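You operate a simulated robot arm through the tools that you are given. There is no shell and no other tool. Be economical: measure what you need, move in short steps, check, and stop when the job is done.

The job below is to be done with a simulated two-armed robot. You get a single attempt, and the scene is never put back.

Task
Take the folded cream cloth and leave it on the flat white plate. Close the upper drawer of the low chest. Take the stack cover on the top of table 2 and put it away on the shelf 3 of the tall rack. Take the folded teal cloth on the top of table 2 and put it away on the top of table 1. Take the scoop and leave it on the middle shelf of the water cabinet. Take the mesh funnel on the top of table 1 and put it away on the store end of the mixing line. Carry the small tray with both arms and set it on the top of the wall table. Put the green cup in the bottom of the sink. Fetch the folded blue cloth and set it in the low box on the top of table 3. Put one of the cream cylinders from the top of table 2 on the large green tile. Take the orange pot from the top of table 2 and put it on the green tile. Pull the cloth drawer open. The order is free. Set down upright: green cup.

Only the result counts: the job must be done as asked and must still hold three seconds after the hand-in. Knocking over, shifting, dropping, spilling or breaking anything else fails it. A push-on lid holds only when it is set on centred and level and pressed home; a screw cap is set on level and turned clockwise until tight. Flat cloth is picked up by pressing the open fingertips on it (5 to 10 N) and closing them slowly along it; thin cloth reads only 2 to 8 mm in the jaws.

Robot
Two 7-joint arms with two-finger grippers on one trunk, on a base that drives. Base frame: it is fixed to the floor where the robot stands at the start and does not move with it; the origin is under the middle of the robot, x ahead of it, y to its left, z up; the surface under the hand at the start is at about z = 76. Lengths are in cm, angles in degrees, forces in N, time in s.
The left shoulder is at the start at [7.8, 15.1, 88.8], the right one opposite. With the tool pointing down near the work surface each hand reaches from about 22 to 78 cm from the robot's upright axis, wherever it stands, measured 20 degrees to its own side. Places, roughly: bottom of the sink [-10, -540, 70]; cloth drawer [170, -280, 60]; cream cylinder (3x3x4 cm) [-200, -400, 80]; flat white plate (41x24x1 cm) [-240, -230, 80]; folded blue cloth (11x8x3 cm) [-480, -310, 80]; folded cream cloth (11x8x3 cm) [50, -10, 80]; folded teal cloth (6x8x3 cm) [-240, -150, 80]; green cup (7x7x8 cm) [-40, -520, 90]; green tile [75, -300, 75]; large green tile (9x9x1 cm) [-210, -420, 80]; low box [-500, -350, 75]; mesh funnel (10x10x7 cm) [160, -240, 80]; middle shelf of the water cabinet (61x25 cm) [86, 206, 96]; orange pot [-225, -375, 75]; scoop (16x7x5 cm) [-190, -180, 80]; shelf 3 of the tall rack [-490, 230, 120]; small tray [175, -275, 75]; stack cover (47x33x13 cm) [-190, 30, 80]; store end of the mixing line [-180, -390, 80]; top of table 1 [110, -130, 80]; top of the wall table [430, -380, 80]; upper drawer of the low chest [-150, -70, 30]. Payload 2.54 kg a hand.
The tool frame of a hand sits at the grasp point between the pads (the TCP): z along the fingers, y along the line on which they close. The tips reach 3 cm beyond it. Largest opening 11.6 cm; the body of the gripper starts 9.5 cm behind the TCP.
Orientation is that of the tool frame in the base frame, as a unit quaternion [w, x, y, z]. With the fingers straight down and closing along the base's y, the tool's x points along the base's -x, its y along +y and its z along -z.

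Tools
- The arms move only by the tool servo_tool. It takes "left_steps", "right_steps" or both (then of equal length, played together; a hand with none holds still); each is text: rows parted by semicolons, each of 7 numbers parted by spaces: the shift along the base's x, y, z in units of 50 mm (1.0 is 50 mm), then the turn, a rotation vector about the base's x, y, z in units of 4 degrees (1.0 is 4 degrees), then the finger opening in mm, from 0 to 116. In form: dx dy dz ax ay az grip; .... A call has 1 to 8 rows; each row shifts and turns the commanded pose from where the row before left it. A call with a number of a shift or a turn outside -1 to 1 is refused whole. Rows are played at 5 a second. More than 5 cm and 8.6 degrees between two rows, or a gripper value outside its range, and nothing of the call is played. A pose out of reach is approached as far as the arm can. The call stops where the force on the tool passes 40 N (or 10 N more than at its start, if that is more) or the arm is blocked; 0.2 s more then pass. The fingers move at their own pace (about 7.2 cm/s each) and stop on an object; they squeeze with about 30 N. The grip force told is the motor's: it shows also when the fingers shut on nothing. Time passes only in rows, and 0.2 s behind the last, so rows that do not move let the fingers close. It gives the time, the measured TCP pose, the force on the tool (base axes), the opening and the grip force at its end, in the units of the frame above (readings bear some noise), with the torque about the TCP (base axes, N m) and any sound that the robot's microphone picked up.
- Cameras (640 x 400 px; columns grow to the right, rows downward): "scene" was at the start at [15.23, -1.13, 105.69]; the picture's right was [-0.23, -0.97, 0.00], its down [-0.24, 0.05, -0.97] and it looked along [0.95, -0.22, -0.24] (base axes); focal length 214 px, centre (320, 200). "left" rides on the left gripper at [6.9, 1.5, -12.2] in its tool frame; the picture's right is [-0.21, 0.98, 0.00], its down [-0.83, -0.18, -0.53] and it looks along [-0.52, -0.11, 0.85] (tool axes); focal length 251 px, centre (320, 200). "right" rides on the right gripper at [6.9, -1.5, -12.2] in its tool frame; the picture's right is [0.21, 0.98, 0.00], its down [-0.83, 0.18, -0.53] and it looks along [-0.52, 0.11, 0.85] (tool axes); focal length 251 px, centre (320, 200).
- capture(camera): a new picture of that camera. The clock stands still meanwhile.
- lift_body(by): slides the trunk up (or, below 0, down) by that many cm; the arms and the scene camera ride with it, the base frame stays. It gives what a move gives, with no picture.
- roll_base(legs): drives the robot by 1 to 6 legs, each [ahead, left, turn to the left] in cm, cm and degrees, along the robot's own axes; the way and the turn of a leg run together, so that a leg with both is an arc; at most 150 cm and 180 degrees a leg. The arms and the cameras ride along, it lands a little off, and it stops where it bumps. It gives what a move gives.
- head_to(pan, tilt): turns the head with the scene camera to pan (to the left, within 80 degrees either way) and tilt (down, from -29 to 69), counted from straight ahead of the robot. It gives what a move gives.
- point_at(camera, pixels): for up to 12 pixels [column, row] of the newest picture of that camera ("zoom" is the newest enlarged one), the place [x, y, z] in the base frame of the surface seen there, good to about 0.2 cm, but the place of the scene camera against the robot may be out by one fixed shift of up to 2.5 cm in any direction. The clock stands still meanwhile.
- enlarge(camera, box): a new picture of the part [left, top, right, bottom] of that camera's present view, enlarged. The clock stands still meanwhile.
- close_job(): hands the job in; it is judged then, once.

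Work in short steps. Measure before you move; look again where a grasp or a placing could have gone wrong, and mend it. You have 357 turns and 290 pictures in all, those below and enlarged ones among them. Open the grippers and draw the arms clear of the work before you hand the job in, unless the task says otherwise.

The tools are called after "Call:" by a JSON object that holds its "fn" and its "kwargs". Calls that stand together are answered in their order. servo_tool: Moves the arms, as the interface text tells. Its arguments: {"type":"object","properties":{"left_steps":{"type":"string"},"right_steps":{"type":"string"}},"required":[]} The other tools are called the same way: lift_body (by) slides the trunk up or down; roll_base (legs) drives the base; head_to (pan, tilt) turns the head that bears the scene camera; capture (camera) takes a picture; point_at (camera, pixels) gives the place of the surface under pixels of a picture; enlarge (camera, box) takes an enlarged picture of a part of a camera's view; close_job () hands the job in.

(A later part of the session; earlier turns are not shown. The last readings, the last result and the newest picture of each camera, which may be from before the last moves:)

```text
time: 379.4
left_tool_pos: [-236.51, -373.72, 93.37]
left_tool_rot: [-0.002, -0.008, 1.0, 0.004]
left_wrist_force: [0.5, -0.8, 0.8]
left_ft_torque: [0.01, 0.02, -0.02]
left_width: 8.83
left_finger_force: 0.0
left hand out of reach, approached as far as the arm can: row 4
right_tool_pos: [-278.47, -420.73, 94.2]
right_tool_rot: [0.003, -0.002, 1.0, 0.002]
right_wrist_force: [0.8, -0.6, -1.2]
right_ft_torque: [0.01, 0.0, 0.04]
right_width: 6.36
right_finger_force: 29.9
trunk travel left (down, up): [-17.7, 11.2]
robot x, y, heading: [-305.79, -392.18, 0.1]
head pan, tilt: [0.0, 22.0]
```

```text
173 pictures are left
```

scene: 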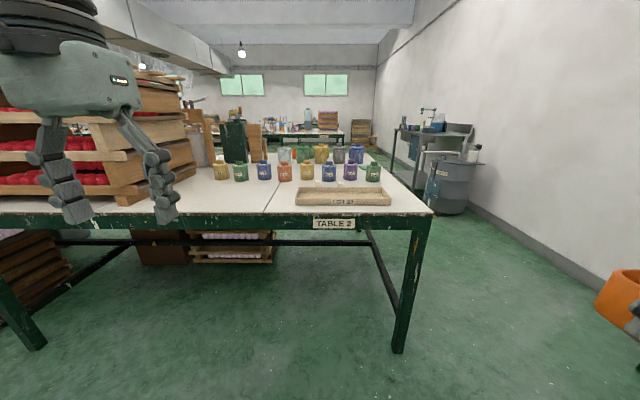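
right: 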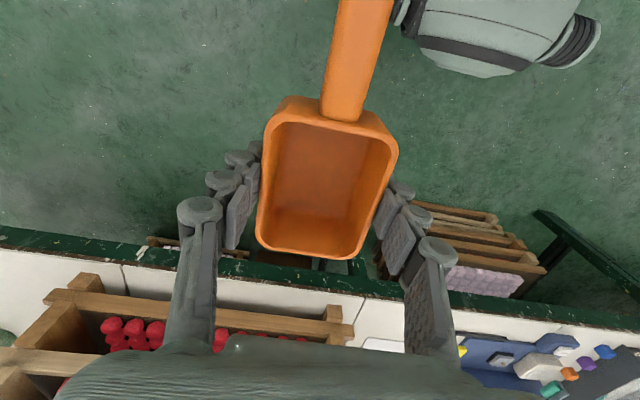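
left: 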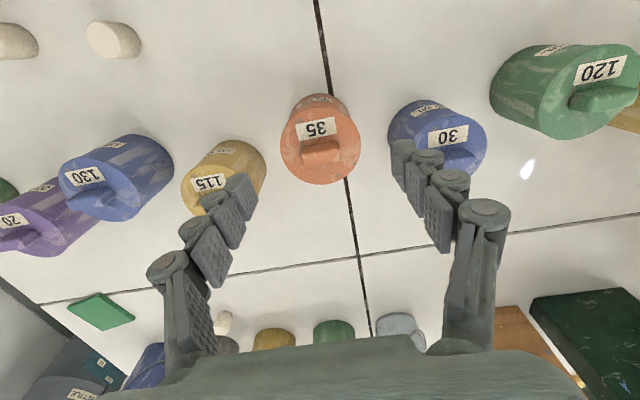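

I narrow to 80 mm and descend to z≈80.8.

Call:
{"fn": "servo_tool", "kwargs": {"left_steps": "0.1 0.03 0 0 0 0 80;0 0 -0.5 0 0 0 80;0 0 -0.5 0 0 0 80;0 0 -0.5 0 0 0 80;0 0 -0.5 0 0 0 80;0 0 -0.5 0 0 0 80;0 0 0 0 0 0 80"}}

Call:
{"fn": "capture", "kwargs": {"camera": "left"}}

```text
time: 381.0
left_tool_pos: [-235.98, -373.23, 80.73]
left_tool_rot: [-0.002, -0.008, 1.0, 0.004]
left_wrist_force: [-0.5, -0.3, -0.6]
left_ft_torque: [-0.04, 0.01, -0.02]
left_width: 8.01
left_finger_force: 0.6
right_tool_pos: [-278.57, -420.63, 94.27]
right_tool_rot: [0.005, -0.002, 1.0, 0.002]
right_wrist_force: [-0.4, -0.5, -0.4]
right_ft_torque: [-0.02, 0.02, -0.01]
right_width: 6.39
right_finger_force: 30.0
trunk travel left (down, up): [-17.7, 11.2]
robot x, y, heading: [-306.14, -391.94, 0.4]
head pan, tilt: [0.0, 22.0]
```

```text
172 pictures are left
```

left: 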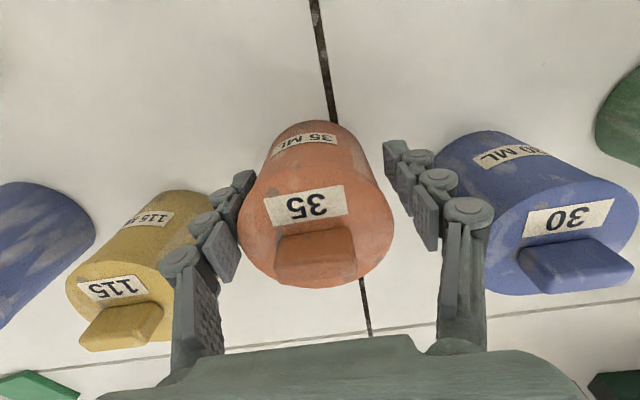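

The pot sits between the fingers without touching neighbours. I close and lift.

Call:
{"fn": "servo_tool", "kwargs": {"left_steps": "0 0 0 0 0 0 70;0 0 0 0 0 0 60;0 0 0 0 0 0 50;0 0 0 0 0 0 40;0 0 0 0 0 0 40"}}

Call:
{"fn": "servo_tool", "kwargs": {"left_steps": "0 0 0.06 0 0 0 40;0 0 0.1 0 0 0 40;0 0 0.2 0 0 0 40;0 0 0.4 0 0 0 40;0 0 0.5 0 0 0 40;0 0 0.6 0 0 0 40;0 0 0.6 0 0 0 40;0 0 0.6 0 0 0 40"}}

Call:
{"fn": "capture", "kwargs": {"camera": "left"}}

```text
time: 382.2
left_tool_pos: [-235.95, -373.46, 80.78]
left_tool_rot: [-0.002, -0.008, 1.0, 0.004]
left_wrist_force: [0.5, -2.5, 1.9]
left_ft_torque: [-0.24, -0.08, 0.04]
left_width: 7.14
left_finger_force: 30.1
right_tool_pos: [-278.62, -420.75, 94.29]
right_tool_rot: [0.006, -0.002, 1.0, 0.002]
right_wrist_force: [0.5, 0.3, -1.1]
right_ft_torque: [-0.02, -0.02, 0.01]
right_width: 6.36
right_finger_force: 29.9
trunk travel left (down, up): [-17.7, 11.2]
robot x, y, heading: [-305.89, -391.8, 0.4]
head pan, tilt: [0.0, 22.0]
```

```text
time: 384.0
left_tool_pos: [-236.03, -373.51, 96.2]
left_tool_rot: [-0.001, -0.008, 1.0, 0.005]
left_wrist_force: [0.4, -0.3, -4.2]
left_ft_torque: [0.0, 0.03, -0.02]
left_width: 7.15
left_finger_force: 30.4
right_tool_pos: [-278.58, -420.75, 94.23]
right_tool_rot: [0.005, -0.002, 1.0, 0.002]
right_wrist_force: [-0.1, -0.7, -1.0]
right_ft_torque: [-0.01, -0.05, 0.0]
right_width: 6.37
right_finger_force: 29.2
trunk travel left (down, up): [-17.7, 11.2]
robot x, y, heading: [-305.83, -392.24, 0.4]
head pan, tilt: [0.0, 22.0]
```

```text
171 pictures are left
```

left: 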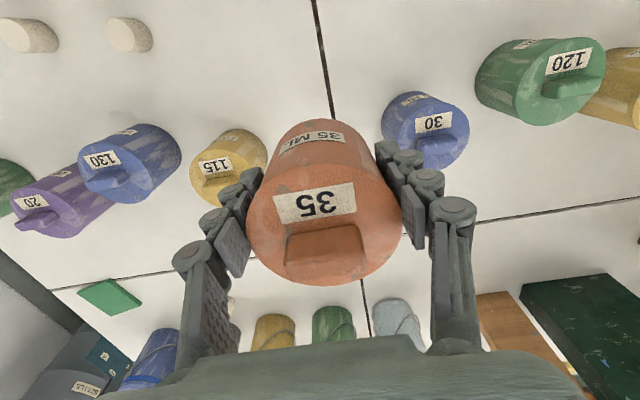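

Pot held upright. I draw it in, back off and go round the table's −y end.

Call:
{"fn": "servo_tool", "kwargs": {"left_steps": "-0.7 0 0.2 0 0 0 40;-0.8 0 0.2 0 0 0 40;-0.8 0 0 0 0 0 40;-0.8 0 0 0 0 0 40;-0.8 0 0 0 0 0 40;-0.8 0 0 0 0 0 40;-0.7 0 0 0 0 0 40;0 0 0 0 0 0 40"}}

Call:
{"fn": "roll_base", "kwargs": {"legs": [[-46, 0, 0], [0, -74, 0]]}}

```text
time: 385.8
left_tool_pos: [-263.04, -373.42, 98.14]
left_tool_rot: [-0.002, -0.008, 1.0, 0.005]
left_wrist_force: [0.8, 0.0, -4.4]
left_ft_torque: [0.02, 0.01, 0.0]
left_width: 7.14
left_finger_force: 29.9
right_tool_pos: [-278.58, -420.54, 94.19]
right_tool_rot: [0.004, -0.002, 1.0, 0.002]
right_wrist_force: [-0.3, -0.9, -0.6]
right_ft_torque: [-0.02, -0.01, 0.02]
right_width: 6.35
right_finger_force: 30.1
trunk travel left (down, up): [-17.7, 11.2]
robot x, y, heading: [-306.08, -392.23, 0.4]
head pan, tilt: [0.0, 22.0]
```

```text
time: 395.7
left_tool_pos: [-307.46, -448.27, 97.98]
left_tool_rot: [-0.002, -0.012, 1.0, 0.004]
left_wrist_force: [-0.6, 0.3, -3.9]
left_ft_torque: [0.01, 0.01, 0.02]
left_width: 7.15
left_finger_force: 29.8
right_tool_pos: [-322.61, -495.67, 94.2]
right_tool_rot: [0.005, -0.005, 1.0, 0.003]
right_wrist_force: [0.0, 0.5, -0.2]
right_ft_torque: [-0.01, -0.03, 0.0]
right_width: 6.38
right_finger_force: 29.6
trunk travel left (down, up): [-17.7, 11.2]
robot x, y, heading: [-349.86, -466.97, 0.7]
head pan, tilt: [0.0, 22.0]
```

I drive along y≈−467 past the table end.

Call:
{"fn": "roll_base", "kwargs": {"legs": [[0, 0, -0.7], [130, 0, 0]]}}

Call:
{"fn": "roll_base", "kwargs": {"legs": [[120, 0, 0]]}}

Call:
{"fn": "head_to", "kwargs": {"pan": 20, "tilt": 15}}

Call:
{"fn": "capture", "kwargs": {"camera": "scene"}}

```text
time: 402.5
left_tool_pos: [-179.3, -450.93, 98.02]
left_tool_rot: [-0.002, 0.007, 1.0, 0.004]
left_wrist_force: [-0.4, -0.6, -3.5]
left_ft_torque: [-0.05, 0.01, 0.0]
left_width: 7.16
left_finger_force: 29.4
right_tool_pos: [-195.98, -497.83, 94.4]
right_tool_rot: [0.005, 0.012, 1.0, 0.003]
right_wrist_force: [0.1, 0.0, -0.3]
right_ft_torque: [-0.02, -0.01, 0.02]
right_width: 6.38
right_finger_force: 29.9
trunk travel left (down, up): [-17.7, 11.2]
robot x, y, heading: [-222.88, -468.05, -1.1]
head pan, tilt: [0.0, 22.0]
```

```text
time: 408.5
left_tool_pos: [-60.05, -454.16, 98.09]
left_tool_rot: [-0.002, 0.01, 1.0, 0.005]
left_wrist_force: [-0.7, -0.3, -4.3]
left_ft_torque: [-0.02, 0.04, -0.02]
left_width: 7.16
left_finger_force: 30.2
right_tool_pos: [-77.24, -500.95, 94.29]
right_tool_rot: [0.004, 0.016, 1.0, 0.002]
right_wrist_force: [-0.5, 0.3, -1.1]
right_ft_torque: [0.01, -0.03, -0.02]
right_width: 6.41
right_finger_force: 29.8
trunk travel left (down, up): [-17.7, 11.2]
robot x, y, heading: [-103.26, -470.93, -1.5]
head pan, tilt: [0.0, 22.0]
```

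```text
time: 409.4
left_tool_pos: [-60.21, -454.07, 97.98]
left_tool_rot: [-0.001, 0.011, 1.0, 0.004]
left_wrist_force: [-0.3, 0.2, -3.5]
left_ft_torque: [0.0, 0.02, 0.02]
left_width: 7.14
left_finger_force: 29.6
right_tool_pos: [-77.25, -500.74, 94.2]
right_tool_rot: [0.006, 0.016, 1.0, 0.003]
right_wrist_force: [-0.4, 0.0, -0.3]
right_ft_torque: [-0.01, -0.03, -0.01]
right_width: 6.36
right_finger_force: 29.9
trunk travel left (down, up): [-17.7, 11.2]
robot x, y, heading: [-103.71, -471.16, -1.8]
head pan, tilt: [20.0, 15.0]
```

```text
170 pictures are left
```

scene: 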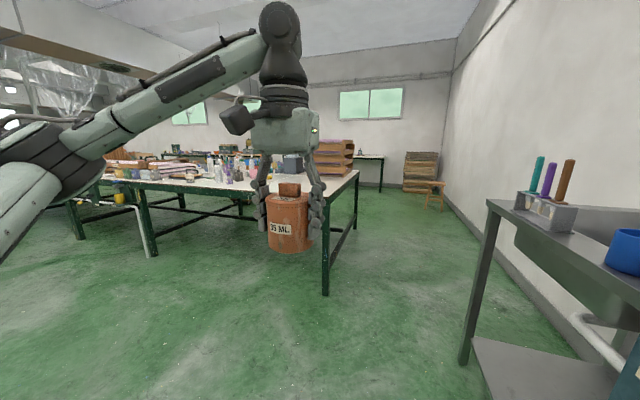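

The sink is ahead right; table 1 lies ahead left. I roll left to y≈−310 and look at table 1.

Call:
{"fn": "roll_base", "kwargs": {"legs": [[0, 0, 1.6], [0, 85, 0]]}}

Call:
{"fn": "roll_base", "kwargs": {"legs": [[0, 70, 0], [35, 0, 0]]}}

Call:
{"fn": "head_to", "kwargs": {"pan": -5, "tilt": 20}}

Call:
{"fn": "capture", "kwargs": {"camera": "scene"}}

```text
time: 418.3
left_tool_pos: [-60.48, -368.1, 98.01]
left_tool_rot: [-0.001, -0.004, 1.0, 0.004]
left_wrist_force: [-0.3, -0.4, -4.5]
left_ft_torque: [0.03, 0.05, 0.03]
left_width: 7.12
left_finger_force: 30.0
right_tool_pos: [-76.5, -415.26, 94.29]
right_tool_rot: [0.004, 0.002, 1.0, 0.003]
right_wrist_force: [0.2, 0.1, -0.7]
right_ft_torque: [-0.01, -0.02, 0.02]
right_width: 6.39
right_finger_force: 30.2
trunk travel left (down, up): [-17.7, 11.2]
robot x, y, heading: [-103.37, -385.76, -0.2]
head pan, tilt: [20.0, 15.0]
```

```text
time: 427.4
left_tool_pos: [-25.4, -296.59, 98.12]
left_tool_rot: [-0.002, -0.006, 1.0, 0.005]
left_wrist_force: [0.3, -0.1, -3.4]
left_ft_torque: [-0.01, 0.04, 0.0]
left_width: 7.13
left_finger_force: 29.9
right_tool_pos: [-41.14, -343.83, 94.19]
right_tool_rot: [0.004, -0.001, 1.0, 0.002]
right_wrist_force: [0.3, 0.2, -0.1]
right_ft_torque: [0.03, 0.01, 0.02]
right_width: 6.4
right_finger_force: 30.3
trunk travel left (down, up): [-17.7, 11.2]
robot x, y, heading: [-68.46, -315.28, 0.3]
head pan, tilt: [20.0, 15.0]
```

```text
time: 428.3
left_tool_pos: [-25.59, -296.65, 97.97]
left_tool_rot: [-0.002, -0.006, 1.0, 0.005]
left_wrist_force: [0.5, 0.1, -2.9]
left_ft_torque: [0.04, 0.04, 0.04]
left_width: 7.12
left_finger_force: 30.3
right_tool_pos: [-41.23, -343.9, 94.1]
right_tool_rot: [0.004, -0.001, 1.0, 0.003]
right_wrist_force: [0.8, -0.2, -0.6]
right_ft_torque: [0.02, -0.03, -0.04]
right_width: 6.38
right_finger_force: 29.9
trunk travel left (down, up): [-17.7, 11.2]
robot x, y, heading: [-68.65, -314.83, 0.4]
head pan, tilt: [-5.0, 20.0]
```

```text
169 pictures are left
```

scene: 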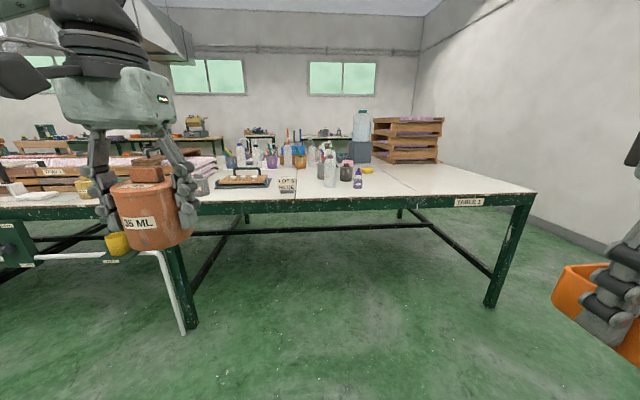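

Call:
{"fn": "enlarge", "kwargs": {"camera": "scene", "box": [180, 110, 460, 220]}}

Call:
{"fn": "point_at", "kwargs": {"camera": "scene", "pixels": [[245, 182], [288, 190], [330, 180], [365, 172], [535, 195], [250, 200], [180, 320], [100, 250], [405, 160], [330, 205], [270, 160], [300, 165]]}}

```text
2.29 times, centred on (320, 165) of scene
```

zoom: 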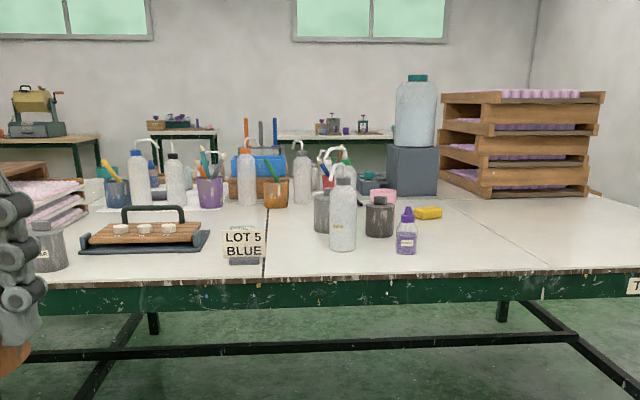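

```text
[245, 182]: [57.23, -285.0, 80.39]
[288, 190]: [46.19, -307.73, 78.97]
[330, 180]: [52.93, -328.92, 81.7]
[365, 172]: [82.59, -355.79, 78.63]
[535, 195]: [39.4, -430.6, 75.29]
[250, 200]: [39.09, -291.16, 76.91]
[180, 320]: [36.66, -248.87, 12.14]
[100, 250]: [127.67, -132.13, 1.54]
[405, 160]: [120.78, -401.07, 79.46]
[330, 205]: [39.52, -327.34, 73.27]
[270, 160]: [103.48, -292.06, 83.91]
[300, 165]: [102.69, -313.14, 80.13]
```

The green tile isn't visible from here, probably behind the "LOT 5" sign. I drive closer and look with the left hand camera and head.

Call:
{"fn": "roll_base", "kwargs": {"legs": [[62, 0, 0]]}}

Call:
{"fn": "head_to", "kwargs": {"pan": 10, "tilt": 30}}

Call:
{"fn": "capture", "kwargs": {"camera": "scene"}}

Call:
{"fn": "capture", "kwargs": {"camera": "left"}}

```text
time: 431.8
left_tool_pos: [37.01, -296.33, 97.95]
left_tool_rot: [-0.001, -0.006, 1.0, 0.004]
left_wrist_force: [-0.6, 0.2, -3.7]
left_ft_torque: [0.01, 0.06, 0.01]
left_width: 7.12
left_finger_force: 30.4
right_tool_pos: [21.35, -343.63, 94.25]
right_tool_rot: [0.004, -0.001, 1.0, 0.003]
right_wrist_force: [0.3, -0.3, -1.5]
right_ft_torque: [-0.02, -0.02, 0.02]
right_width: 6.38
right_finger_force: 29.9
trunk travel left (down, up): [-17.7, 11.2]
robot x, y, heading: [-5.74, -314.78, 0.3]
head pan, tilt: [-5.0, 20.0]
```

```text
time: 432.6
left_tool_pos: [36.98, -296.22, 98.1]
left_tool_rot: [-0.002, -0.006, 1.0, 0.004]
left_wrist_force: [0.6, 0.4, -4.6]
left_ft_torque: [0.02, 0.03, 0.02]
left_width: 7.16
left_finger_force: 29.8
right_tool_pos: [21.24, -343.44, 94.15]
right_tool_rot: [0.004, -0.001, 1.0, 0.003]
right_wrist_force: [0.1, -1.0, -0.3]
right_ft_torque: [0.01, -0.03, 0.0]
right_width: 6.41
right_finger_force: 29.6
trunk travel left (down, up): [-17.7, 11.2]
robot x, y, heading: [-5.65, -314.97, 0.2]
head pan, tilt: [10.0, 30.0]
```

```text
167 pictures are left
```

scene: 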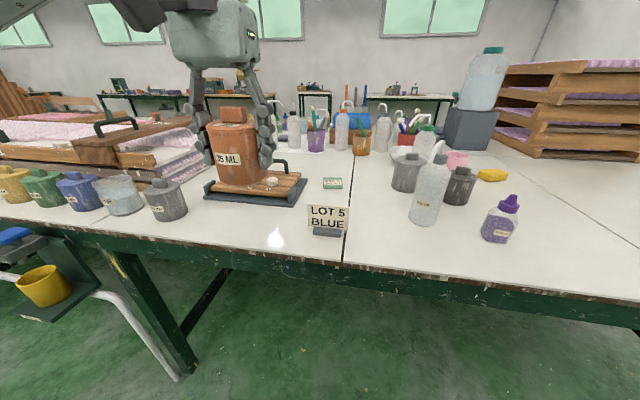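

```text
166 pictures are left
```

left: 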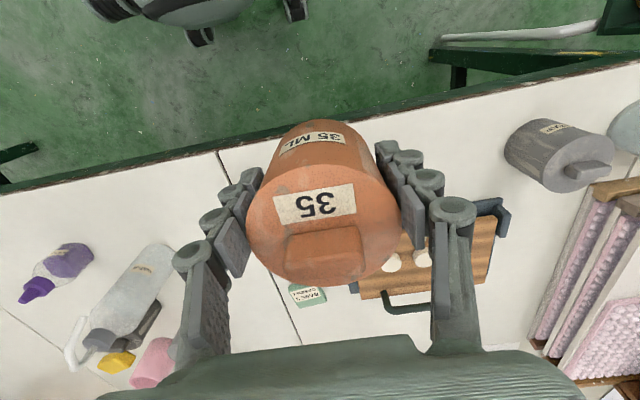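

A small green labelled tile is at (332,183) in the scene and (307,295) in the left view. I measure it.

Call:
{"fn": "enlarge", "kwargs": {"camera": "scene", "box": [260, 140, 440, 240]}}

Call:
{"fn": "point_at", "kwargs": {"camera": "left", "pixels": [[307, 297], [292, 290], [320, 287], [298, 306], [326, 300], [400, 310], [365, 290], [500, 250], [430, 340]]}}

```text
3.56 times, centred on (350, 190) of scene
```

zoom: 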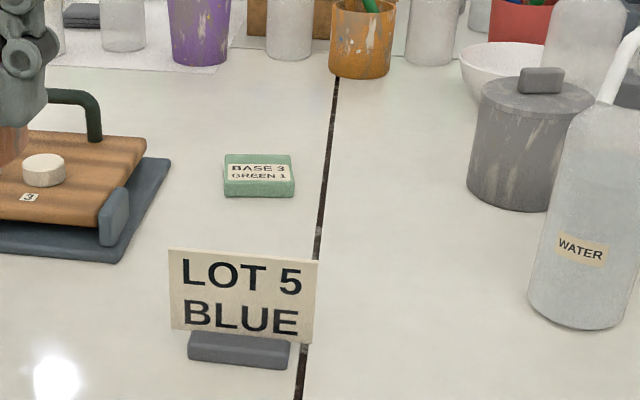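

```text
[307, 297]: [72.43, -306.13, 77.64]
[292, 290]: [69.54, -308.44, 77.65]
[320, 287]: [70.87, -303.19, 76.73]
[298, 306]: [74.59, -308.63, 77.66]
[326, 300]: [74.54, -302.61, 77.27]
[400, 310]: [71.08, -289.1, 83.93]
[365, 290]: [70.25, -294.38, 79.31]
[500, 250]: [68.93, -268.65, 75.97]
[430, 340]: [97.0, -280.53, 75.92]
```

Tile centre (72.0, −305.7), top z 77.65. I drive 12 cm ahead and bring the pot over it.

Call:
{"fn": "roll_base", "kwargs": {"legs": [[12, -3, 0]]}}

Call:
{"fn": "servo_tool", "kwargs": {"left_steps": "0.8 -0.2 0 0 0 0 40;0.8 -0.2 0 0 0 0 40;0.8 -0.2 0 0 0 0 40;0.8 -0.2 0 0 0 0 40;0.8 -0.2 0 0 0 0 40;0 0 0 0 0 0 40"}}

Call:
{"fn": "capture", "kwargs": {"camera": "left"}}

```text
time: 433.8
left_tool_pos: [48.91, -299.14, 98.01]
left_tool_rot: [-0.002, -0.007, 1.0, 0.004]
left_wrist_force: [-0.2, 0.7, -3.5]
left_ft_torque: [0.03, 0.07, -0.03]
left_width: 7.13
left_finger_force: 30.0
right_tool_pos: [33.43, -346.38, 94.17]
right_tool_rot: [0.004, -0.001, 1.0, 0.002]
right_wrist_force: [-0.4, -0.2, -1.8]
right_ft_torque: [0.02, -0.01, 0.01]
right_width: 6.37
right_finger_force: 29.9
trunk travel left (down, up): [-17.7, 11.2]
robot x, y, heading: [5.9, -317.61, 0.5]
head pan, tilt: [10.0, 30.0]
```

```text
time: 435.2
left_tool_pos: [69.02, -304.08, 97.87]
left_tool_rot: [-0.003, -0.007, 1.0, 0.005]
left_wrist_force: [-0.4, -0.6, -3.4]
left_ft_torque: [0.0, 0.06, 0.0]
left_width: 7.14
left_finger_force: 30.2
right_tool_pos: [33.24, -346.41, 94.12]
right_tool_rot: [0.005, -0.001, 1.0, 0.002]
right_wrist_force: [0.0, -0.2, -0.3]
right_ft_torque: [0.01, -0.01, 0.0]
right_width: 6.38
right_finger_force: 30.5
trunk travel left (down, up): [-17.7, 11.2]
robot x, y, heading: [6.26, -317.12, 0.3]
head pan, tilt: [10.0, 30.0]
```

```text
164 pictures are left
```

left: 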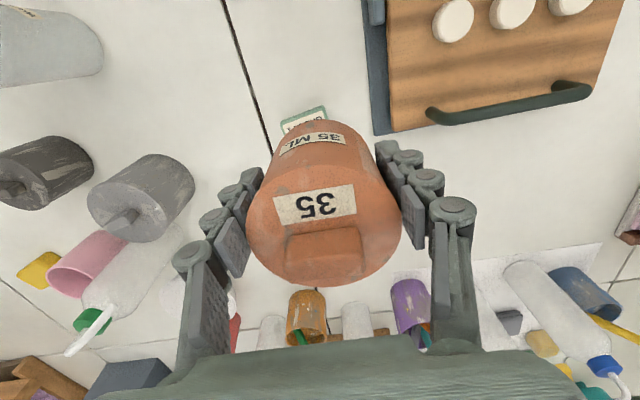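

I centre at (72.0, −305.7) and lower to TCP 82.55.

Call:
{"fn": "servo_tool", "kwargs": {"left_steps": "0.6 -0.32 0 0 0 0 40;0 0 -0.7 0 0 0 40;0 0 -0.7 0 0 0 40;0 0 -0.7 0 0 0 40;0 0 -0.5 0 0 0 40;0 0 -0.3 0 0 0 40;0 0 0 0 0 0 40"}}

Call:
{"fn": "capture", "kwargs": {"camera": "left"}}

```text
time: 436.8
left_tool_pos: [71.86, -305.77, 83.27]
left_tool_rot: [-0.002, -0.007, 1.0, 0.004]
left_wrist_force: [-0.3, 0.4, -4.0]
left_ft_torque: [0.0, 0.03, 0.03]
left_width: 7.15
left_finger_force: 29.7
right_tool_pos: [33.3, -346.38, 94.07]
right_tool_rot: [0.004, -0.001, 1.0, 0.002]
right_wrist_force: [-1.0, -0.3, -0.9]
right_ft_torque: [0.02, 0.0, 0.0]
right_width: 6.36
right_finger_force: 29.7
trunk travel left (down, up): [-17.7, 11.2]
robot x, y, heading: [5.85, -317.51, 0.3]
head pan, tilt: [10.0, 30.0]
```

```text
163 pictures are left
```

left: 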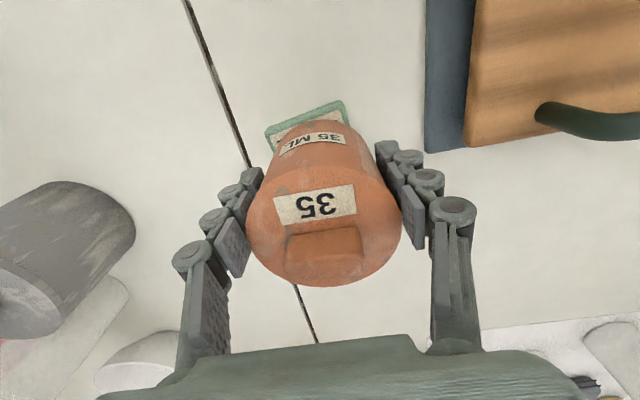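

Part of the tile shows on the robot side; I measure it again to centre properly.

Call:
{"fn": "point_at", "kwargs": {"camera": "left", "pixels": [[268, 133], [345, 105], [300, 122], [330, 113], [275, 143], [349, 118], [320, 155], [285, 165]]}}

```text
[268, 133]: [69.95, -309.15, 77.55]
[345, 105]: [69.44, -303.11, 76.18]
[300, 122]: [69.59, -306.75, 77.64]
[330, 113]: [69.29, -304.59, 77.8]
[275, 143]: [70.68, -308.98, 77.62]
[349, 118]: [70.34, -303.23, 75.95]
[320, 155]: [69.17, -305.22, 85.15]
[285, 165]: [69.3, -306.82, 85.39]
```

Tile y centre is −306.1. I nudge −0.3 cm in y, lower until contact and release.

Call:
{"fn": "servo_tool", "kwargs": {"left_steps": "0.03 -0.06 -0.08 0 0 0 40;0 0 -0.06 0 0 0 40;0 0 -0.02 0 0 0 40;0 0 0 0 0 0 40"}}

Call:
{"fn": "servo_tool", "kwargs": {"left_steps": "0 0 0 0 0 0 80;0 0 0 0 0 0 90;0 0 0.3 0 0 0 90;0 0 0.6 0 0 0 90;0 0 0.8 0 0 0 90;0 0 0.8 0 0 0 90;0 0 0.5 0 0 0 90;0 0 0 0 0 0 90"}}

Call:
{"fn": "capture", "kwargs": {"camera": "left"}}

```text
time: 437.8
left_tool_pos: [72.03, -306.04, 82.67]
left_tool_rot: [-0.002, -0.007, 1.0, 0.005]
left_wrist_force: [-0.5, -0.5, -3.7]
left_ft_torque: [-0.01, 0.05, -0.03]
left_width: 7.16
left_finger_force: 30.2
right_tool_pos: [33.28, -346.38, 94.2]
right_tool_rot: [0.004, -0.001, 1.0, 0.003]
right_wrist_force: [-0.1, 0.4, 0.5]
right_ft_torque: [-0.03, 0.0, -0.02]
right_width: 6.38
right_finger_force: 30.2
trunk travel left (down, up): [-17.7, 11.2]
robot x, y, heading: [6.32, -317.73, 0.3]
head pan, tilt: [10.0, 30.0]
```

```text
time: 439.6
left_tool_pos: [71.94, -305.9, 98.04]
left_tool_rot: [-0.002, -0.007, 1.0, 0.004]
left_wrist_force: [-0.6, 0.1, 0.2]
left_ft_torque: [0.02, 0.0, -0.04]
left_width: 9.01
left_finger_force: 0.0
right_tool_pos: [33.4, -346.41, 94.23]
right_tool_rot: [0.005, -0.002, 1.0, 0.002]
right_wrist_force: [-0.4, -0.1, -1.1]
right_ft_torque: [0.05, 0.0, 0.02]
right_width: 6.39
right_finger_force: 30.1
trunk travel left (down, up): [-17.7, 11.2]
robot x, y, heading: [5.86, -317.86, 0.4]
head pan, tilt: [10.0, 30.0]
```

```text
162 pictures are left
```

left: 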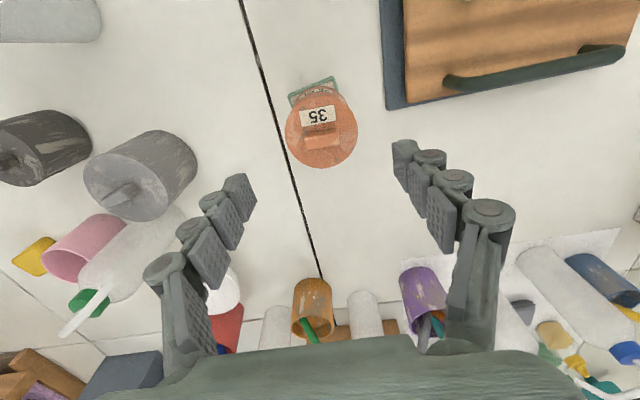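

The pot stands on the tile. I verify its position and then retract.

Call:
{"fn": "point_at", "kwargs": {"camera": "left", "pixels": [[322, 140], [290, 100], [337, 82], [318, 80], [300, 150], [350, 150]]}}

Call:
{"fn": "servo_tool", "kwargs": {"left_steps": "-0.8 0.2 0 0 0 0 90;-0.8 0.2 0 0 0 0 90;-0.8 0.2 0 0 0 0 90;-0.8 0.2 0 0 0 0 90;-0.8 0 0 0 0 0 90;-0.8 0 0 0 0 0 90;-0.8 0 0 0 0 0 90"}}

```text
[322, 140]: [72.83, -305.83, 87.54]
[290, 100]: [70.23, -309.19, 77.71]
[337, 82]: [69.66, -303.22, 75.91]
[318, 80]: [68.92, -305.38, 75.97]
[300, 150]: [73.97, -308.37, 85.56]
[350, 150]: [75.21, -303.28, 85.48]
```

```text
time: 441.2
left_tool_pos: [43.85, -302.02, 97.88]
left_tool_rot: [-0.002, -0.007, 1.0, 0.004]
left_wrist_force: [-0.5, -0.2, -0.2]
left_ft_torque: [0.03, 0.0, 0.01]
left_width: 8.99
left_finger_force: 0.1
right_tool_pos: [33.39, -346.5, 94.18]
right_tool_rot: [0.005, -0.002, 1.0, 0.002]
right_wrist_force: [-0.5, -0.8, 0.4]
right_ft_torque: [0.04, -0.01, -0.02]
right_width: 6.4
right_finger_force: 30.0
trunk travel left (down, up): [-17.7, 11.2]
robot x, y, heading: [6.2, -317.74, 0.3]
head pan, tilt: [10.0, 30.0]
```

Pot is well on the tile. Next the green cup with the free left hand: back off, turn to face −y, approach the sink and look.

Call:
{"fn": "roll_base", "kwargs": {"legs": [[-60, 0, 0], [0, 0, -90.3], [90, 0, 0]]}}

Call:
{"fn": "head_to", "kwargs": {"pan": 10, "tilt": 25}}

Call:
{"fn": "capture", "kwargs": {"camera": "scene"}}

```text
time: 452.9
left_tool_pos: [-35.26, -448.11, 97.88]
left_tool_rot: [0.002, 0.696, 0.718, 0.004]
left_wrist_force: [-0.3, 0.7, -0.8]
left_ft_torque: [0.01, 0.01, -0.01]
left_width: 9.01
left_finger_force: 0.0
right_tool_pos: [-79.76, -438.27, 94.27]
right_tool_rot: [0.006, 0.7, 0.714, -0.001]
right_wrist_force: [0.6, -0.2, -1.8]
right_ft_torque: [-0.02, -0.03, -0.01]
right_width: 6.4
right_finger_force: 30.2
trunk travel left (down, up): [-17.7, 11.2]
robot x, y, heading: [-51.4, -410.74, -88.9]
head pan, tilt: [10.0, 30.0]
```

```text
time: 453.6
left_tool_pos: [-35.11, -448.1, 97.9]
left_tool_rot: [0.002, 0.697, 0.718, 0.004]
left_wrist_force: [0.1, -0.8, 0.0]
left_ft_torque: [-0.03, 0.04, 0.01]
left_width: 9.0
left_finger_force: 0.0
right_tool_pos: [-79.83, -438.17, 94.15]
right_tool_rot: [0.006, 0.7, 0.714, -0.002]
right_wrist_force: [0.2, -0.1, -0.2]
right_ft_torque: [-0.04, 0.01, 0.0]
right_width: 6.36
right_finger_force: 30.0
trunk travel left (down, up): [-17.7, 11.2]
robot x, y, heading: [-51.7, -410.49, -88.5]
head pan, tilt: [10.0, 25.0]
```

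```text
161 pictures are left
```

scene: 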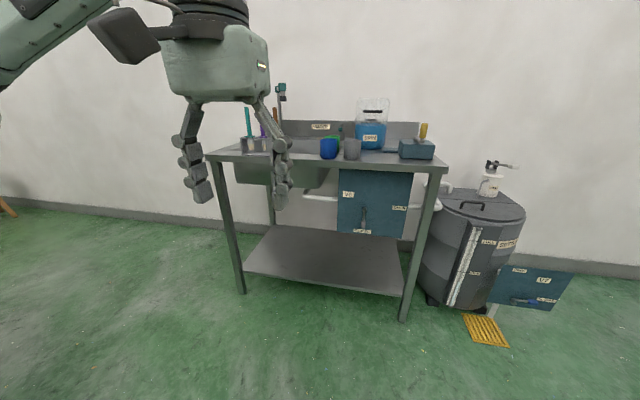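

Call:
{"fn": "enlarge", "kwargs": {"camera": "scene", "box": [190, 80, 470, 220]}}

Call:
{"fn": "point_at", "kwargs": {"camera": "scene", "pixels": [[335, 143], [328, 150], [352, 150], [215, 158], [440, 168], [320, 155], [295, 165], [330, 165], [280, 88], [265, 145], [370, 135], [415, 150]]}}

```text
2.29 times, centred on (330, 150) of scene
```

zoom: 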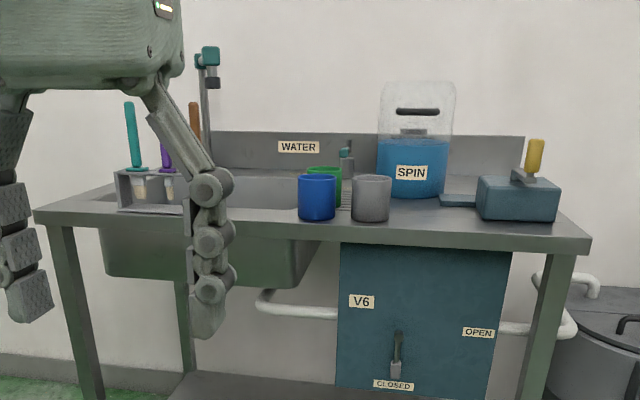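

```text
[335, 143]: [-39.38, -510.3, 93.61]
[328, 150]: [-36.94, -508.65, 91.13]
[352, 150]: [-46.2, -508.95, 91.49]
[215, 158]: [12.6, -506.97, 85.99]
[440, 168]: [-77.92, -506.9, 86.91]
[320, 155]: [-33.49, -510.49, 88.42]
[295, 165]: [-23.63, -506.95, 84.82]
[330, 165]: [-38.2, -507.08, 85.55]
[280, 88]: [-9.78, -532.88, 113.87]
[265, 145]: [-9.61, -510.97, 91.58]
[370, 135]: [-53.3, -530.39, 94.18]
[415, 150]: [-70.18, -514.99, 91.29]
```

The green cup stands behind the blue cup at about (−40, −519). I raise the left hand and drive nearer.

Call:
{"fn": "servo_tool", "kwargs": {"left_steps": "0 0 0.9 0 0 0 110;0 0 0.9 0 0 0 110;0 0 0.6 0 0 0 110;0 0 0 0 0 0 110"}}

Call:
{"fn": "roll_base", "kwargs": {"legs": [[0, 0, -1.5], [58, 0, 0]]}}

Call:
{"fn": "capture", "kwargs": {"camera": "left"}}

Call:
{"fn": "head_to", "kwargs": {"pan": 10, "tilt": 30}}

Call:
{"fn": "capture", "kwargs": {"camera": "scene"}}

```text
time: 454.6
left_tool_pos: [-35.07, -447.98, 109.86]
left_tool_rot: [0.002, 0.697, 0.717, 0.005]
left_wrist_force: [0.2, -0.7, -0.3]
left_ft_torque: [0.0, 0.01, 0.0]
left_width: 11.02
left_finger_force: 0.1
right_tool_pos: [-79.78, -438.19, 94.21]
right_tool_rot: [0.006, 0.7, 0.714, -0.001]
right_wrist_force: [-0.3, 0.0, 1.0]
right_ft_torque: [-0.05, 0.0, 0.0]
right_width: 6.38
right_finger_force: 29.8
trunk travel left (down, up): [-17.7, 11.2]
robot x, y, heading: [-51.95, -410.78, -88.7]
head pan, tilt: [10.0, 25.0]
```

```text
time: 458.3
left_tool_pos: [-36.31, -506.7, 109.87]
left_tool_rot: [0.001, 0.706, 0.709, 0.004]
left_wrist_force: [-0.4, -1.0, -0.3]
left_ft_torque: [0.0, 0.0, 0.02]
left_width: 10.99
left_finger_force: 0.1
right_tool_pos: [-80.86, -495.46, 94.31]
right_tool_rot: [0.006, 0.709, 0.705, -0.002]
right_wrist_force: [-0.6, 0.2, -0.2]
right_ft_torque: [-0.02, -0.01, -0.01]
right_width: 6.41
right_finger_force: 30.1
trunk travel left (down, up): [-17.7, 11.2]
robot x, y, heading: [-51.53, -468.38, -90.2]
head pan, tilt: [10.0, 25.0]
```

```text
159 pictures are left
```

left: 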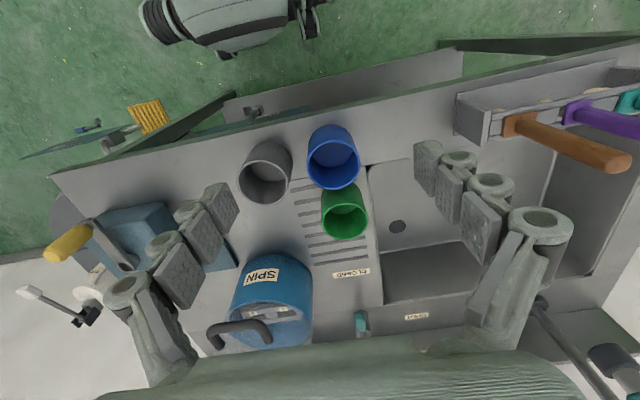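

```text
time: 458.9
left_tool_pos: [-36.3, -506.63, 109.82]
left_tool_rot: [0.001, 0.706, 0.708, 0.004]
left_wrist_force: [-0.2, 0.8, 0.0]
left_ft_torque: [-0.02, -0.02, 0.04]
left_width: 11.01
left_finger_force: 0.1
right_tool_pos: [-80.78, -495.45, 94.3]
right_tool_rot: [0.005, 0.709, 0.705, -0.002]
right_wrist_force: [-0.2, 0.3, -0.3]
right_ft_torque: [-0.05, 0.02, -0.02]
right_width: 6.35
right_finger_force: 29.9
trunk travel left (down, up): [-17.7, 11.2]
robot x, y, heading: [-52.13, -468.13, -90.5]
head pan, tilt: [10.0, 30.0]
```

```text
158 pictures are left
```

scene: 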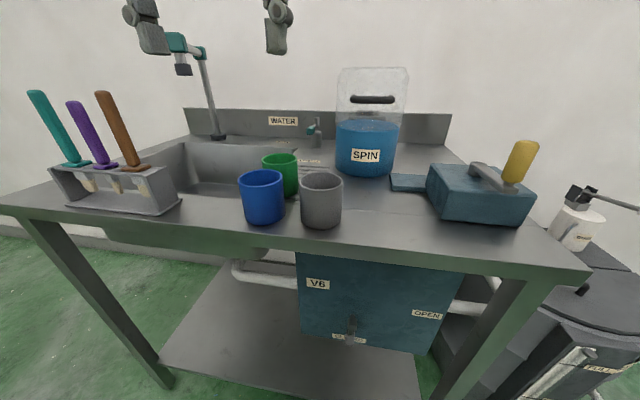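

The green cup is at (343,210), with blue, grey and the SPIN bin near. I measure all, and the sink bottom.

Call:
{"fn": "point_at", "kwargs": {"camera": "left", "pixels": [[322, 200], [366, 205], [345, 186], [342, 232], [335, 133], [333, 180], [268, 148], [265, 195], [280, 260], [397, 227], [380, 170], [440, 280]]}}

Call:
{"fn": "point_at", "kwargs": {"camera": "scene", "pixels": [[280, 158], [265, 160], [297, 160], [230, 170], [210, 205], [120, 200], [215, 150], [225, 190]]}}

```text
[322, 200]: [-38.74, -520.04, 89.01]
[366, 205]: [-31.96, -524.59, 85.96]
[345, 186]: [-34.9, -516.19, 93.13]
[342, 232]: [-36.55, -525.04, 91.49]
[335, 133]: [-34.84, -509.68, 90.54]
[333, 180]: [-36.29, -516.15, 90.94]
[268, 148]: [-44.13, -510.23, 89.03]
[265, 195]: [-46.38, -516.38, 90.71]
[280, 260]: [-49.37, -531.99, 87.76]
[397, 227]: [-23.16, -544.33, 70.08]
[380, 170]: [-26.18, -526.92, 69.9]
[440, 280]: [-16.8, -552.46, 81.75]
```

```text
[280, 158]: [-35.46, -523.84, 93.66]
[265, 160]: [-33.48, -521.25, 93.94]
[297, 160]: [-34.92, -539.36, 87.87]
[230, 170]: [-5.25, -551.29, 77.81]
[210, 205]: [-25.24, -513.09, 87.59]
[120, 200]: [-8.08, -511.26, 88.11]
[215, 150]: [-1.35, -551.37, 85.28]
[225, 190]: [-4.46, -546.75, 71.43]
```

I move over the green cup at z 103 and check centring.

Call:
{"fn": "servo_tool", "kwargs": {"left_steps": "0.05 -0.7 -0.3 0 0 0 96;0.05 -0.7 -0.4 0 0 0 96;0 -0.7 -0.4 0 0 0 96;0 -0.64 -0.3 0 0 0 96;0 0 0 0 0 0 96"}}

Call:
{"fn": "capture", "kwargs": {"camera": "left"}}

```text
time: 460.1
left_tool_pos: [-35.8, -520.41, 102.72]
left_tool_rot: [0.001, 0.705, 0.709, 0.004]
left_wrist_force: [-0.2, 0.4, 0.0]
left_ft_torque: [0.0, 0.0, 0.03]
left_width: 9.61
left_finger_force: 0.0
right_tool_pos: [-80.82, -495.48, 94.26]
right_tool_rot: [0.006, 0.709, 0.705, -0.002]
right_wrist_force: [-0.1, 0.2, -0.9]
right_ft_torque: [-0.02, 0.02, 0.0]
right_width: 6.37
right_finger_force: 29.9
trunk travel left (down, up): [-17.7, 11.2]
robot x, y, heading: [-52.04, -468.78, -89.9]
head pan, tilt: [10.0, 30.0]
```

```text
157 pictures are left
```

left: 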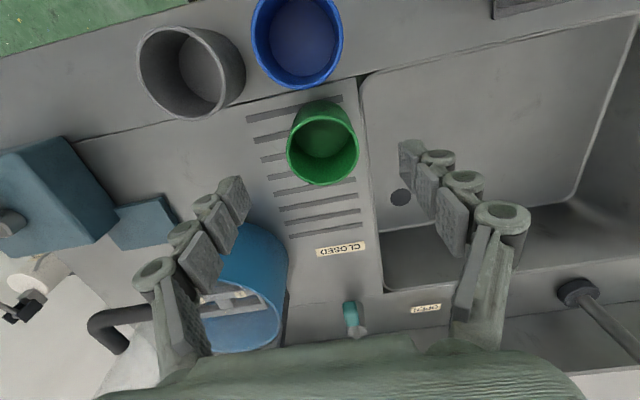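

I check the SPIN bin's near rim against the hand's path.

Call:
{"fn": "point_at", "kwargs": {"camera": "left", "pixels": [[262, 228], [235, 290], [120, 315], [355, 130], [289, 145], [322, 102], [322, 183], [357, 152], [360, 80], [150, 210]]}}

```text
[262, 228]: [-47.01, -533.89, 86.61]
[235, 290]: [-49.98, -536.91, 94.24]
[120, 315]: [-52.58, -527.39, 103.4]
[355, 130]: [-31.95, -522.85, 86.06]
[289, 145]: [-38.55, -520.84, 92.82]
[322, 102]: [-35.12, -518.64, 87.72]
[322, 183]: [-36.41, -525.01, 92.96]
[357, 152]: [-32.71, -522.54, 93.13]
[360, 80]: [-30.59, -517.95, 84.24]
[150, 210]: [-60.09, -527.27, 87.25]
```

Cup centre is (−35.6, −521.6). I adjust, descend to TCP 90 and close.

Call:
{"fn": "servo_tool", "kwargs": {"left_steps": "0.04 -0.22 -0.4 0 0 0 92;0 0 -0.6 0 0 0 92;0 0 -0.6 0 0 0 92;0 0 -0.6 0 0 0 92;0 0 -0.34 0 0 0 92;0 0 0 0 0 0 92"}}

Call:
{"fn": "servo_tool", "kwargs": {"left_steps": "0 0 0 0 0 0 80;0 0 0 0 0 0 72;0 0 0 0 0 0 64;0 0 0 0 0 0 56;0 0 0 0 0 0 50;0 0 0 0 0 0 50"}}

Call:
{"fn": "capture", "kwargs": {"camera": "left"}}

```text
time: 461.5
left_tool_pos: [-35.6, -521.47, 90.12]
left_tool_rot: [0.003, 0.706, 0.709, 0.004]
left_wrist_force: [-0.3, 0.3, -0.9]
left_ft_torque: [-0.03, 0.03, 0.01]
left_width: 9.22
left_finger_force: 0.2
right_tool_pos: [-80.83, -495.51, 94.18]
right_tool_rot: [0.005, 0.709, 0.705, -0.002]
right_wrist_force: [-0.3, 0.4, -0.1]
right_ft_torque: [-0.03, 0.02, -0.01]
right_width: 6.38
right_finger_force: 30.2
trunk travel left (down, up): [-17.7, 11.2]
robot x, y, heading: [-52.06, -468.49, -90.3]
head pan, tilt: [10.0, 30.0]
```

```text
time: 462.9
left_tool_pos: [-35.5, -521.37, 90.1]
left_tool_rot: [0.002, 0.706, 0.708, 0.005]
left_wrist_force: [0.2, -0.6, 2.3]
left_ft_torque: [0.02, 0.07, -0.02]
left_width: 6.7
left_finger_force: 30.5
right_tool_pos: [-80.83, -495.5, 94.15]
right_tool_rot: [0.005, 0.71, 0.704, -0.001]
right_wrist_force: [-0.9, 0.1, -1.1]
right_ft_torque: [0.01, -0.02, -0.01]
right_width: 6.37
right_finger_force: 29.7
trunk travel left (down, up): [-17.7, 11.2]
robot x, y, heading: [-51.75, -468.74, -90.2]
head pan, tilt: [10.0, 30.0]
```

```text
156 pictures are left
```

left: 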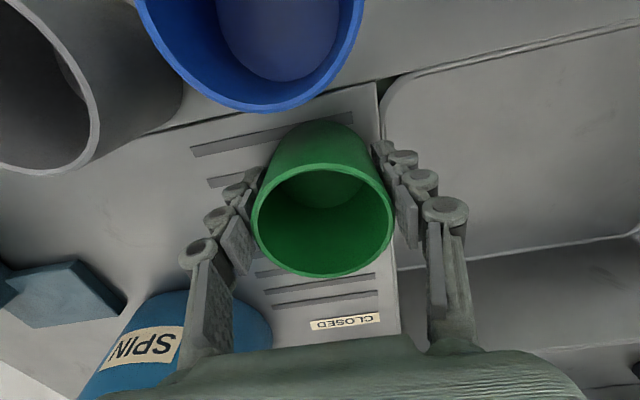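

Cup gripped. I lift it to z≈104 and draw it back, then shift the base back and toward the sink.

Call:
{"fn": "servo_tool", "kwargs": {"left_steps": "0 0 0.1 0 0 0 50;0 0 0.3 0 0 0 50;0 0 0.6 0 0 0 50;0 0 0.8 0 0 0 50;0 0 0.8 0 0 0 50;0 0.6 0.2 0 0 0 50;0 0.9 0 0 0 0 50;0 0.9 0 0 0 0 50"}}

Call:
{"fn": "roll_base", "kwargs": {"legs": [[-11, 0, 0], [0, 14, 0]]}}

Call:
{"fn": "capture", "kwargs": {"camera": "left"}}

Call:
{"fn": "capture", "kwargs": {"camera": "scene"}}

```text
time: 464.7
left_tool_pos: [-35.72, -509.13, 104.09]
left_tool_rot: [0.001, 0.706, 0.708, 0.005]
left_wrist_force: [0.2, 0.1, -0.4]
left_ft_torque: [0.0, 0.0, -0.03]
left_width: 6.69
left_finger_force: 30.0
right_tool_pos: [-80.85, -495.45, 94.3]
right_tool_rot: [0.005, 0.71, 0.704, -0.003]
right_wrist_force: [-0.1, 0.2, -0.8]
right_ft_torque: [0.04, -0.02, 0.03]
right_width: 6.35
right_finger_force: 30.1
trunk travel left (down, up): [-17.7, 11.2]
robot x, y, heading: [-51.79, -468.36, -90.0]
head pan, tilt: [10.0, 30.0]
```

```text
time: 467.5
left_tool_pos: [-21.69, -498.43, 104.05]
left_tool_rot: [0.002, 0.706, 0.708, 0.005]
left_wrist_force: [0.5, -0.2, -0.1]
left_ft_torque: [0.03, 0.01, 0.03]
left_width: 6.67
left_finger_force: 30.3
right_tool_pos: [-66.83, -484.66, 94.24]
right_tool_rot: [0.006, 0.71, 0.704, -0.002]
right_wrist_force: [0.2, 0.7, -0.6]
right_ft_torque: [0.0, 0.05, 0.02]
right_width: 6.41
right_finger_force: 30.1
trunk travel left (down, up): [-17.7, 11.2]
robot x, y, heading: [-37.72, -457.76, -90.0]
head pan, tilt: [10.0, 30.0]
```

```text
155 pictures are left
```

left: 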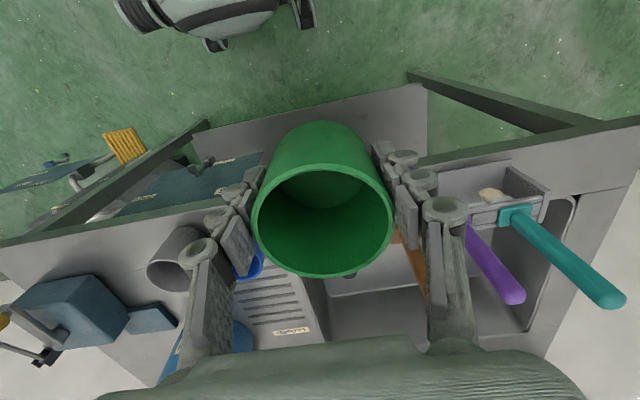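

```text
154 pictures are left
```

scene: 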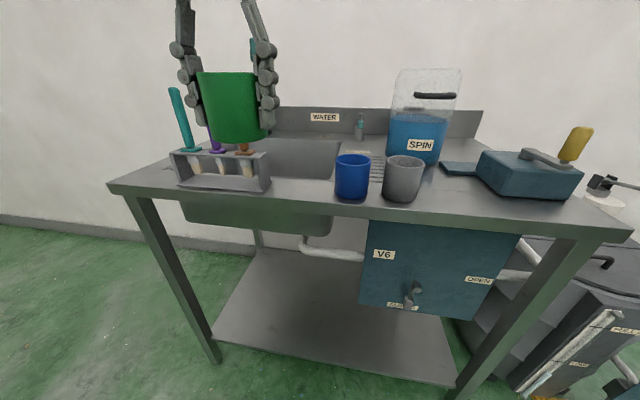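

I measure the tool rack, the brown stick and the sink walls.

Call:
{"fn": "point_at", "kwargs": {"camera": "left", "pixels": [[412, 262], [418, 285], [440, 215], [510, 290], [605, 300], [470, 165], [370, 290], [325, 290], [400, 320], [560, 230], [248, 262]]}}

Call:
{"fn": "point_at", "kwargs": {"camera": "scene", "pixels": [[268, 165], [255, 180], [245, 150], [178, 165], [305, 165], [330, 160], [300, 185], [205, 100], [180, 95]]}}

```text
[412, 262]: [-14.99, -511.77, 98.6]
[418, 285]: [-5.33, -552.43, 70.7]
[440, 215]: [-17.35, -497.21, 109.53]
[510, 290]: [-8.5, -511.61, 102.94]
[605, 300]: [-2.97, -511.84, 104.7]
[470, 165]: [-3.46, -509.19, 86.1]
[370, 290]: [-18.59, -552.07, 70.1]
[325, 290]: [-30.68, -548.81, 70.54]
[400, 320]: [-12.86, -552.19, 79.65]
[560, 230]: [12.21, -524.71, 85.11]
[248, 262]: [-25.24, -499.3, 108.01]
```

```text
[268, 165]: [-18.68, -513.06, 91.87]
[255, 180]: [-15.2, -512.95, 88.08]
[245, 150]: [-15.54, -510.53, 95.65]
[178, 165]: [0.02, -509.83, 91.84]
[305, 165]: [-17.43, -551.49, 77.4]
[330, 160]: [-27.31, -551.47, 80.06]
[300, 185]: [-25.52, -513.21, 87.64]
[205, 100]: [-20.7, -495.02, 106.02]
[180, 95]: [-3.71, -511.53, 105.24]
```

I go past the tool rack at x≈−25.5 and then over the sink at (−22, −528), still high.

Call:
{"fn": "servo_tool", "kwargs": {"left_steps": "-0.7 0 0.2 0 0 0 50;-0.06 -0.9 0 0 0 0 50;0 -0.9 0 0 0 0 50;0 -0.9 0 0 0 0 50;0 -0.9 0 0 0 0 50;0 -0.7 0 0 0 0 50;0.35 -0.8 0 0 0 0 50;0.35 -0.8 0 0 0 0 50"}}

Call:
{"fn": "capture", "kwargs": {"camera": "left"}}

Call:
{"fn": "capture", "kwargs": {"camera": "scene"}}

```text
time: 469.3
left_tool_pos: [-22.91, -524.97, 104.51]
left_tool_rot: [0.002, 0.706, 0.709, 0.005]
left_wrist_force: [0.2, 0.1, 0.2]
left_ft_torque: [0.02, 0.06, 0.02]
left_width: 6.68
left_finger_force: 30.1
left hand out of reach, approached as far as the arm can: row 8
right_tool_pos: [-66.8, -484.68, 94.29]
right_tool_rot: [0.006, 0.71, 0.704, -0.003]
right_wrist_force: [0.7, 0.0, -0.9]
right_ft_torque: [0.0, 0.05, -0.02]
right_width: 6.39
right_finger_force: 29.8
trunk travel left (down, up): [-17.7, 11.2]
robot x, y, heading: [-37.96, -457.34, -90.2]
head pan, tilt: [10.0, 30.0]
```

```text
153 pictures are left
```

left: 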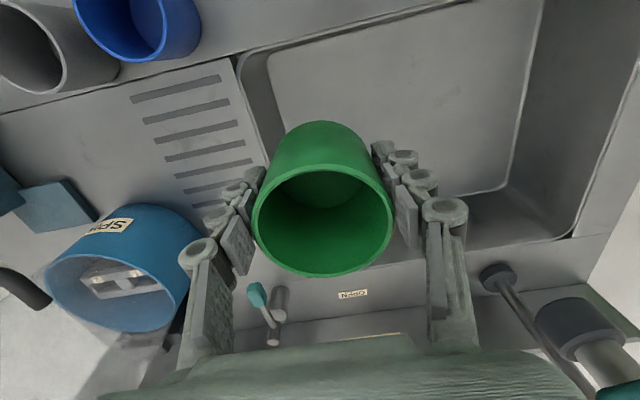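

```text
152 pictures are left
```

scene: 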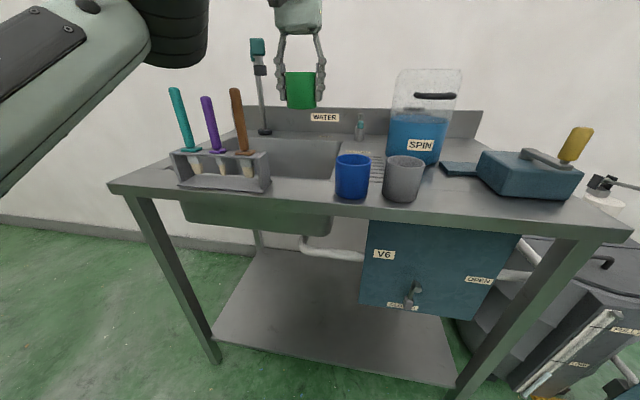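

I measure the tap head, basin bottom and basin edges.

Call:
{"fn": "point_at", "kwargs": {"camera": "left", "pixels": [[570, 318], [600, 350], [500, 280], [245, 90], [280, 60], [420, 90], [460, 170], [300, 110], [505, 190], [290, 85]]}}

Call:
{"fn": "point_at", "kwargs": {"camera": "scene", "pixels": [[257, 47], [260, 70], [265, 130], [238, 95]]}}

```text
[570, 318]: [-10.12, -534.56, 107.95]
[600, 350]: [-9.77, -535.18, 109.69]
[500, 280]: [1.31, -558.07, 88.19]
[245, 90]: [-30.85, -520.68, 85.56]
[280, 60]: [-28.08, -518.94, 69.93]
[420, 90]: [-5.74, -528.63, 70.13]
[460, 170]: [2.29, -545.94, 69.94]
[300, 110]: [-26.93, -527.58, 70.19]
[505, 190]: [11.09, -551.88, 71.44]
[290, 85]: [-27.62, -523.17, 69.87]
```

```text
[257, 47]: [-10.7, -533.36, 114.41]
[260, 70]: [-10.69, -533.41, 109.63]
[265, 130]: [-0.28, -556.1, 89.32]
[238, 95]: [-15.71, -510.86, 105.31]
```

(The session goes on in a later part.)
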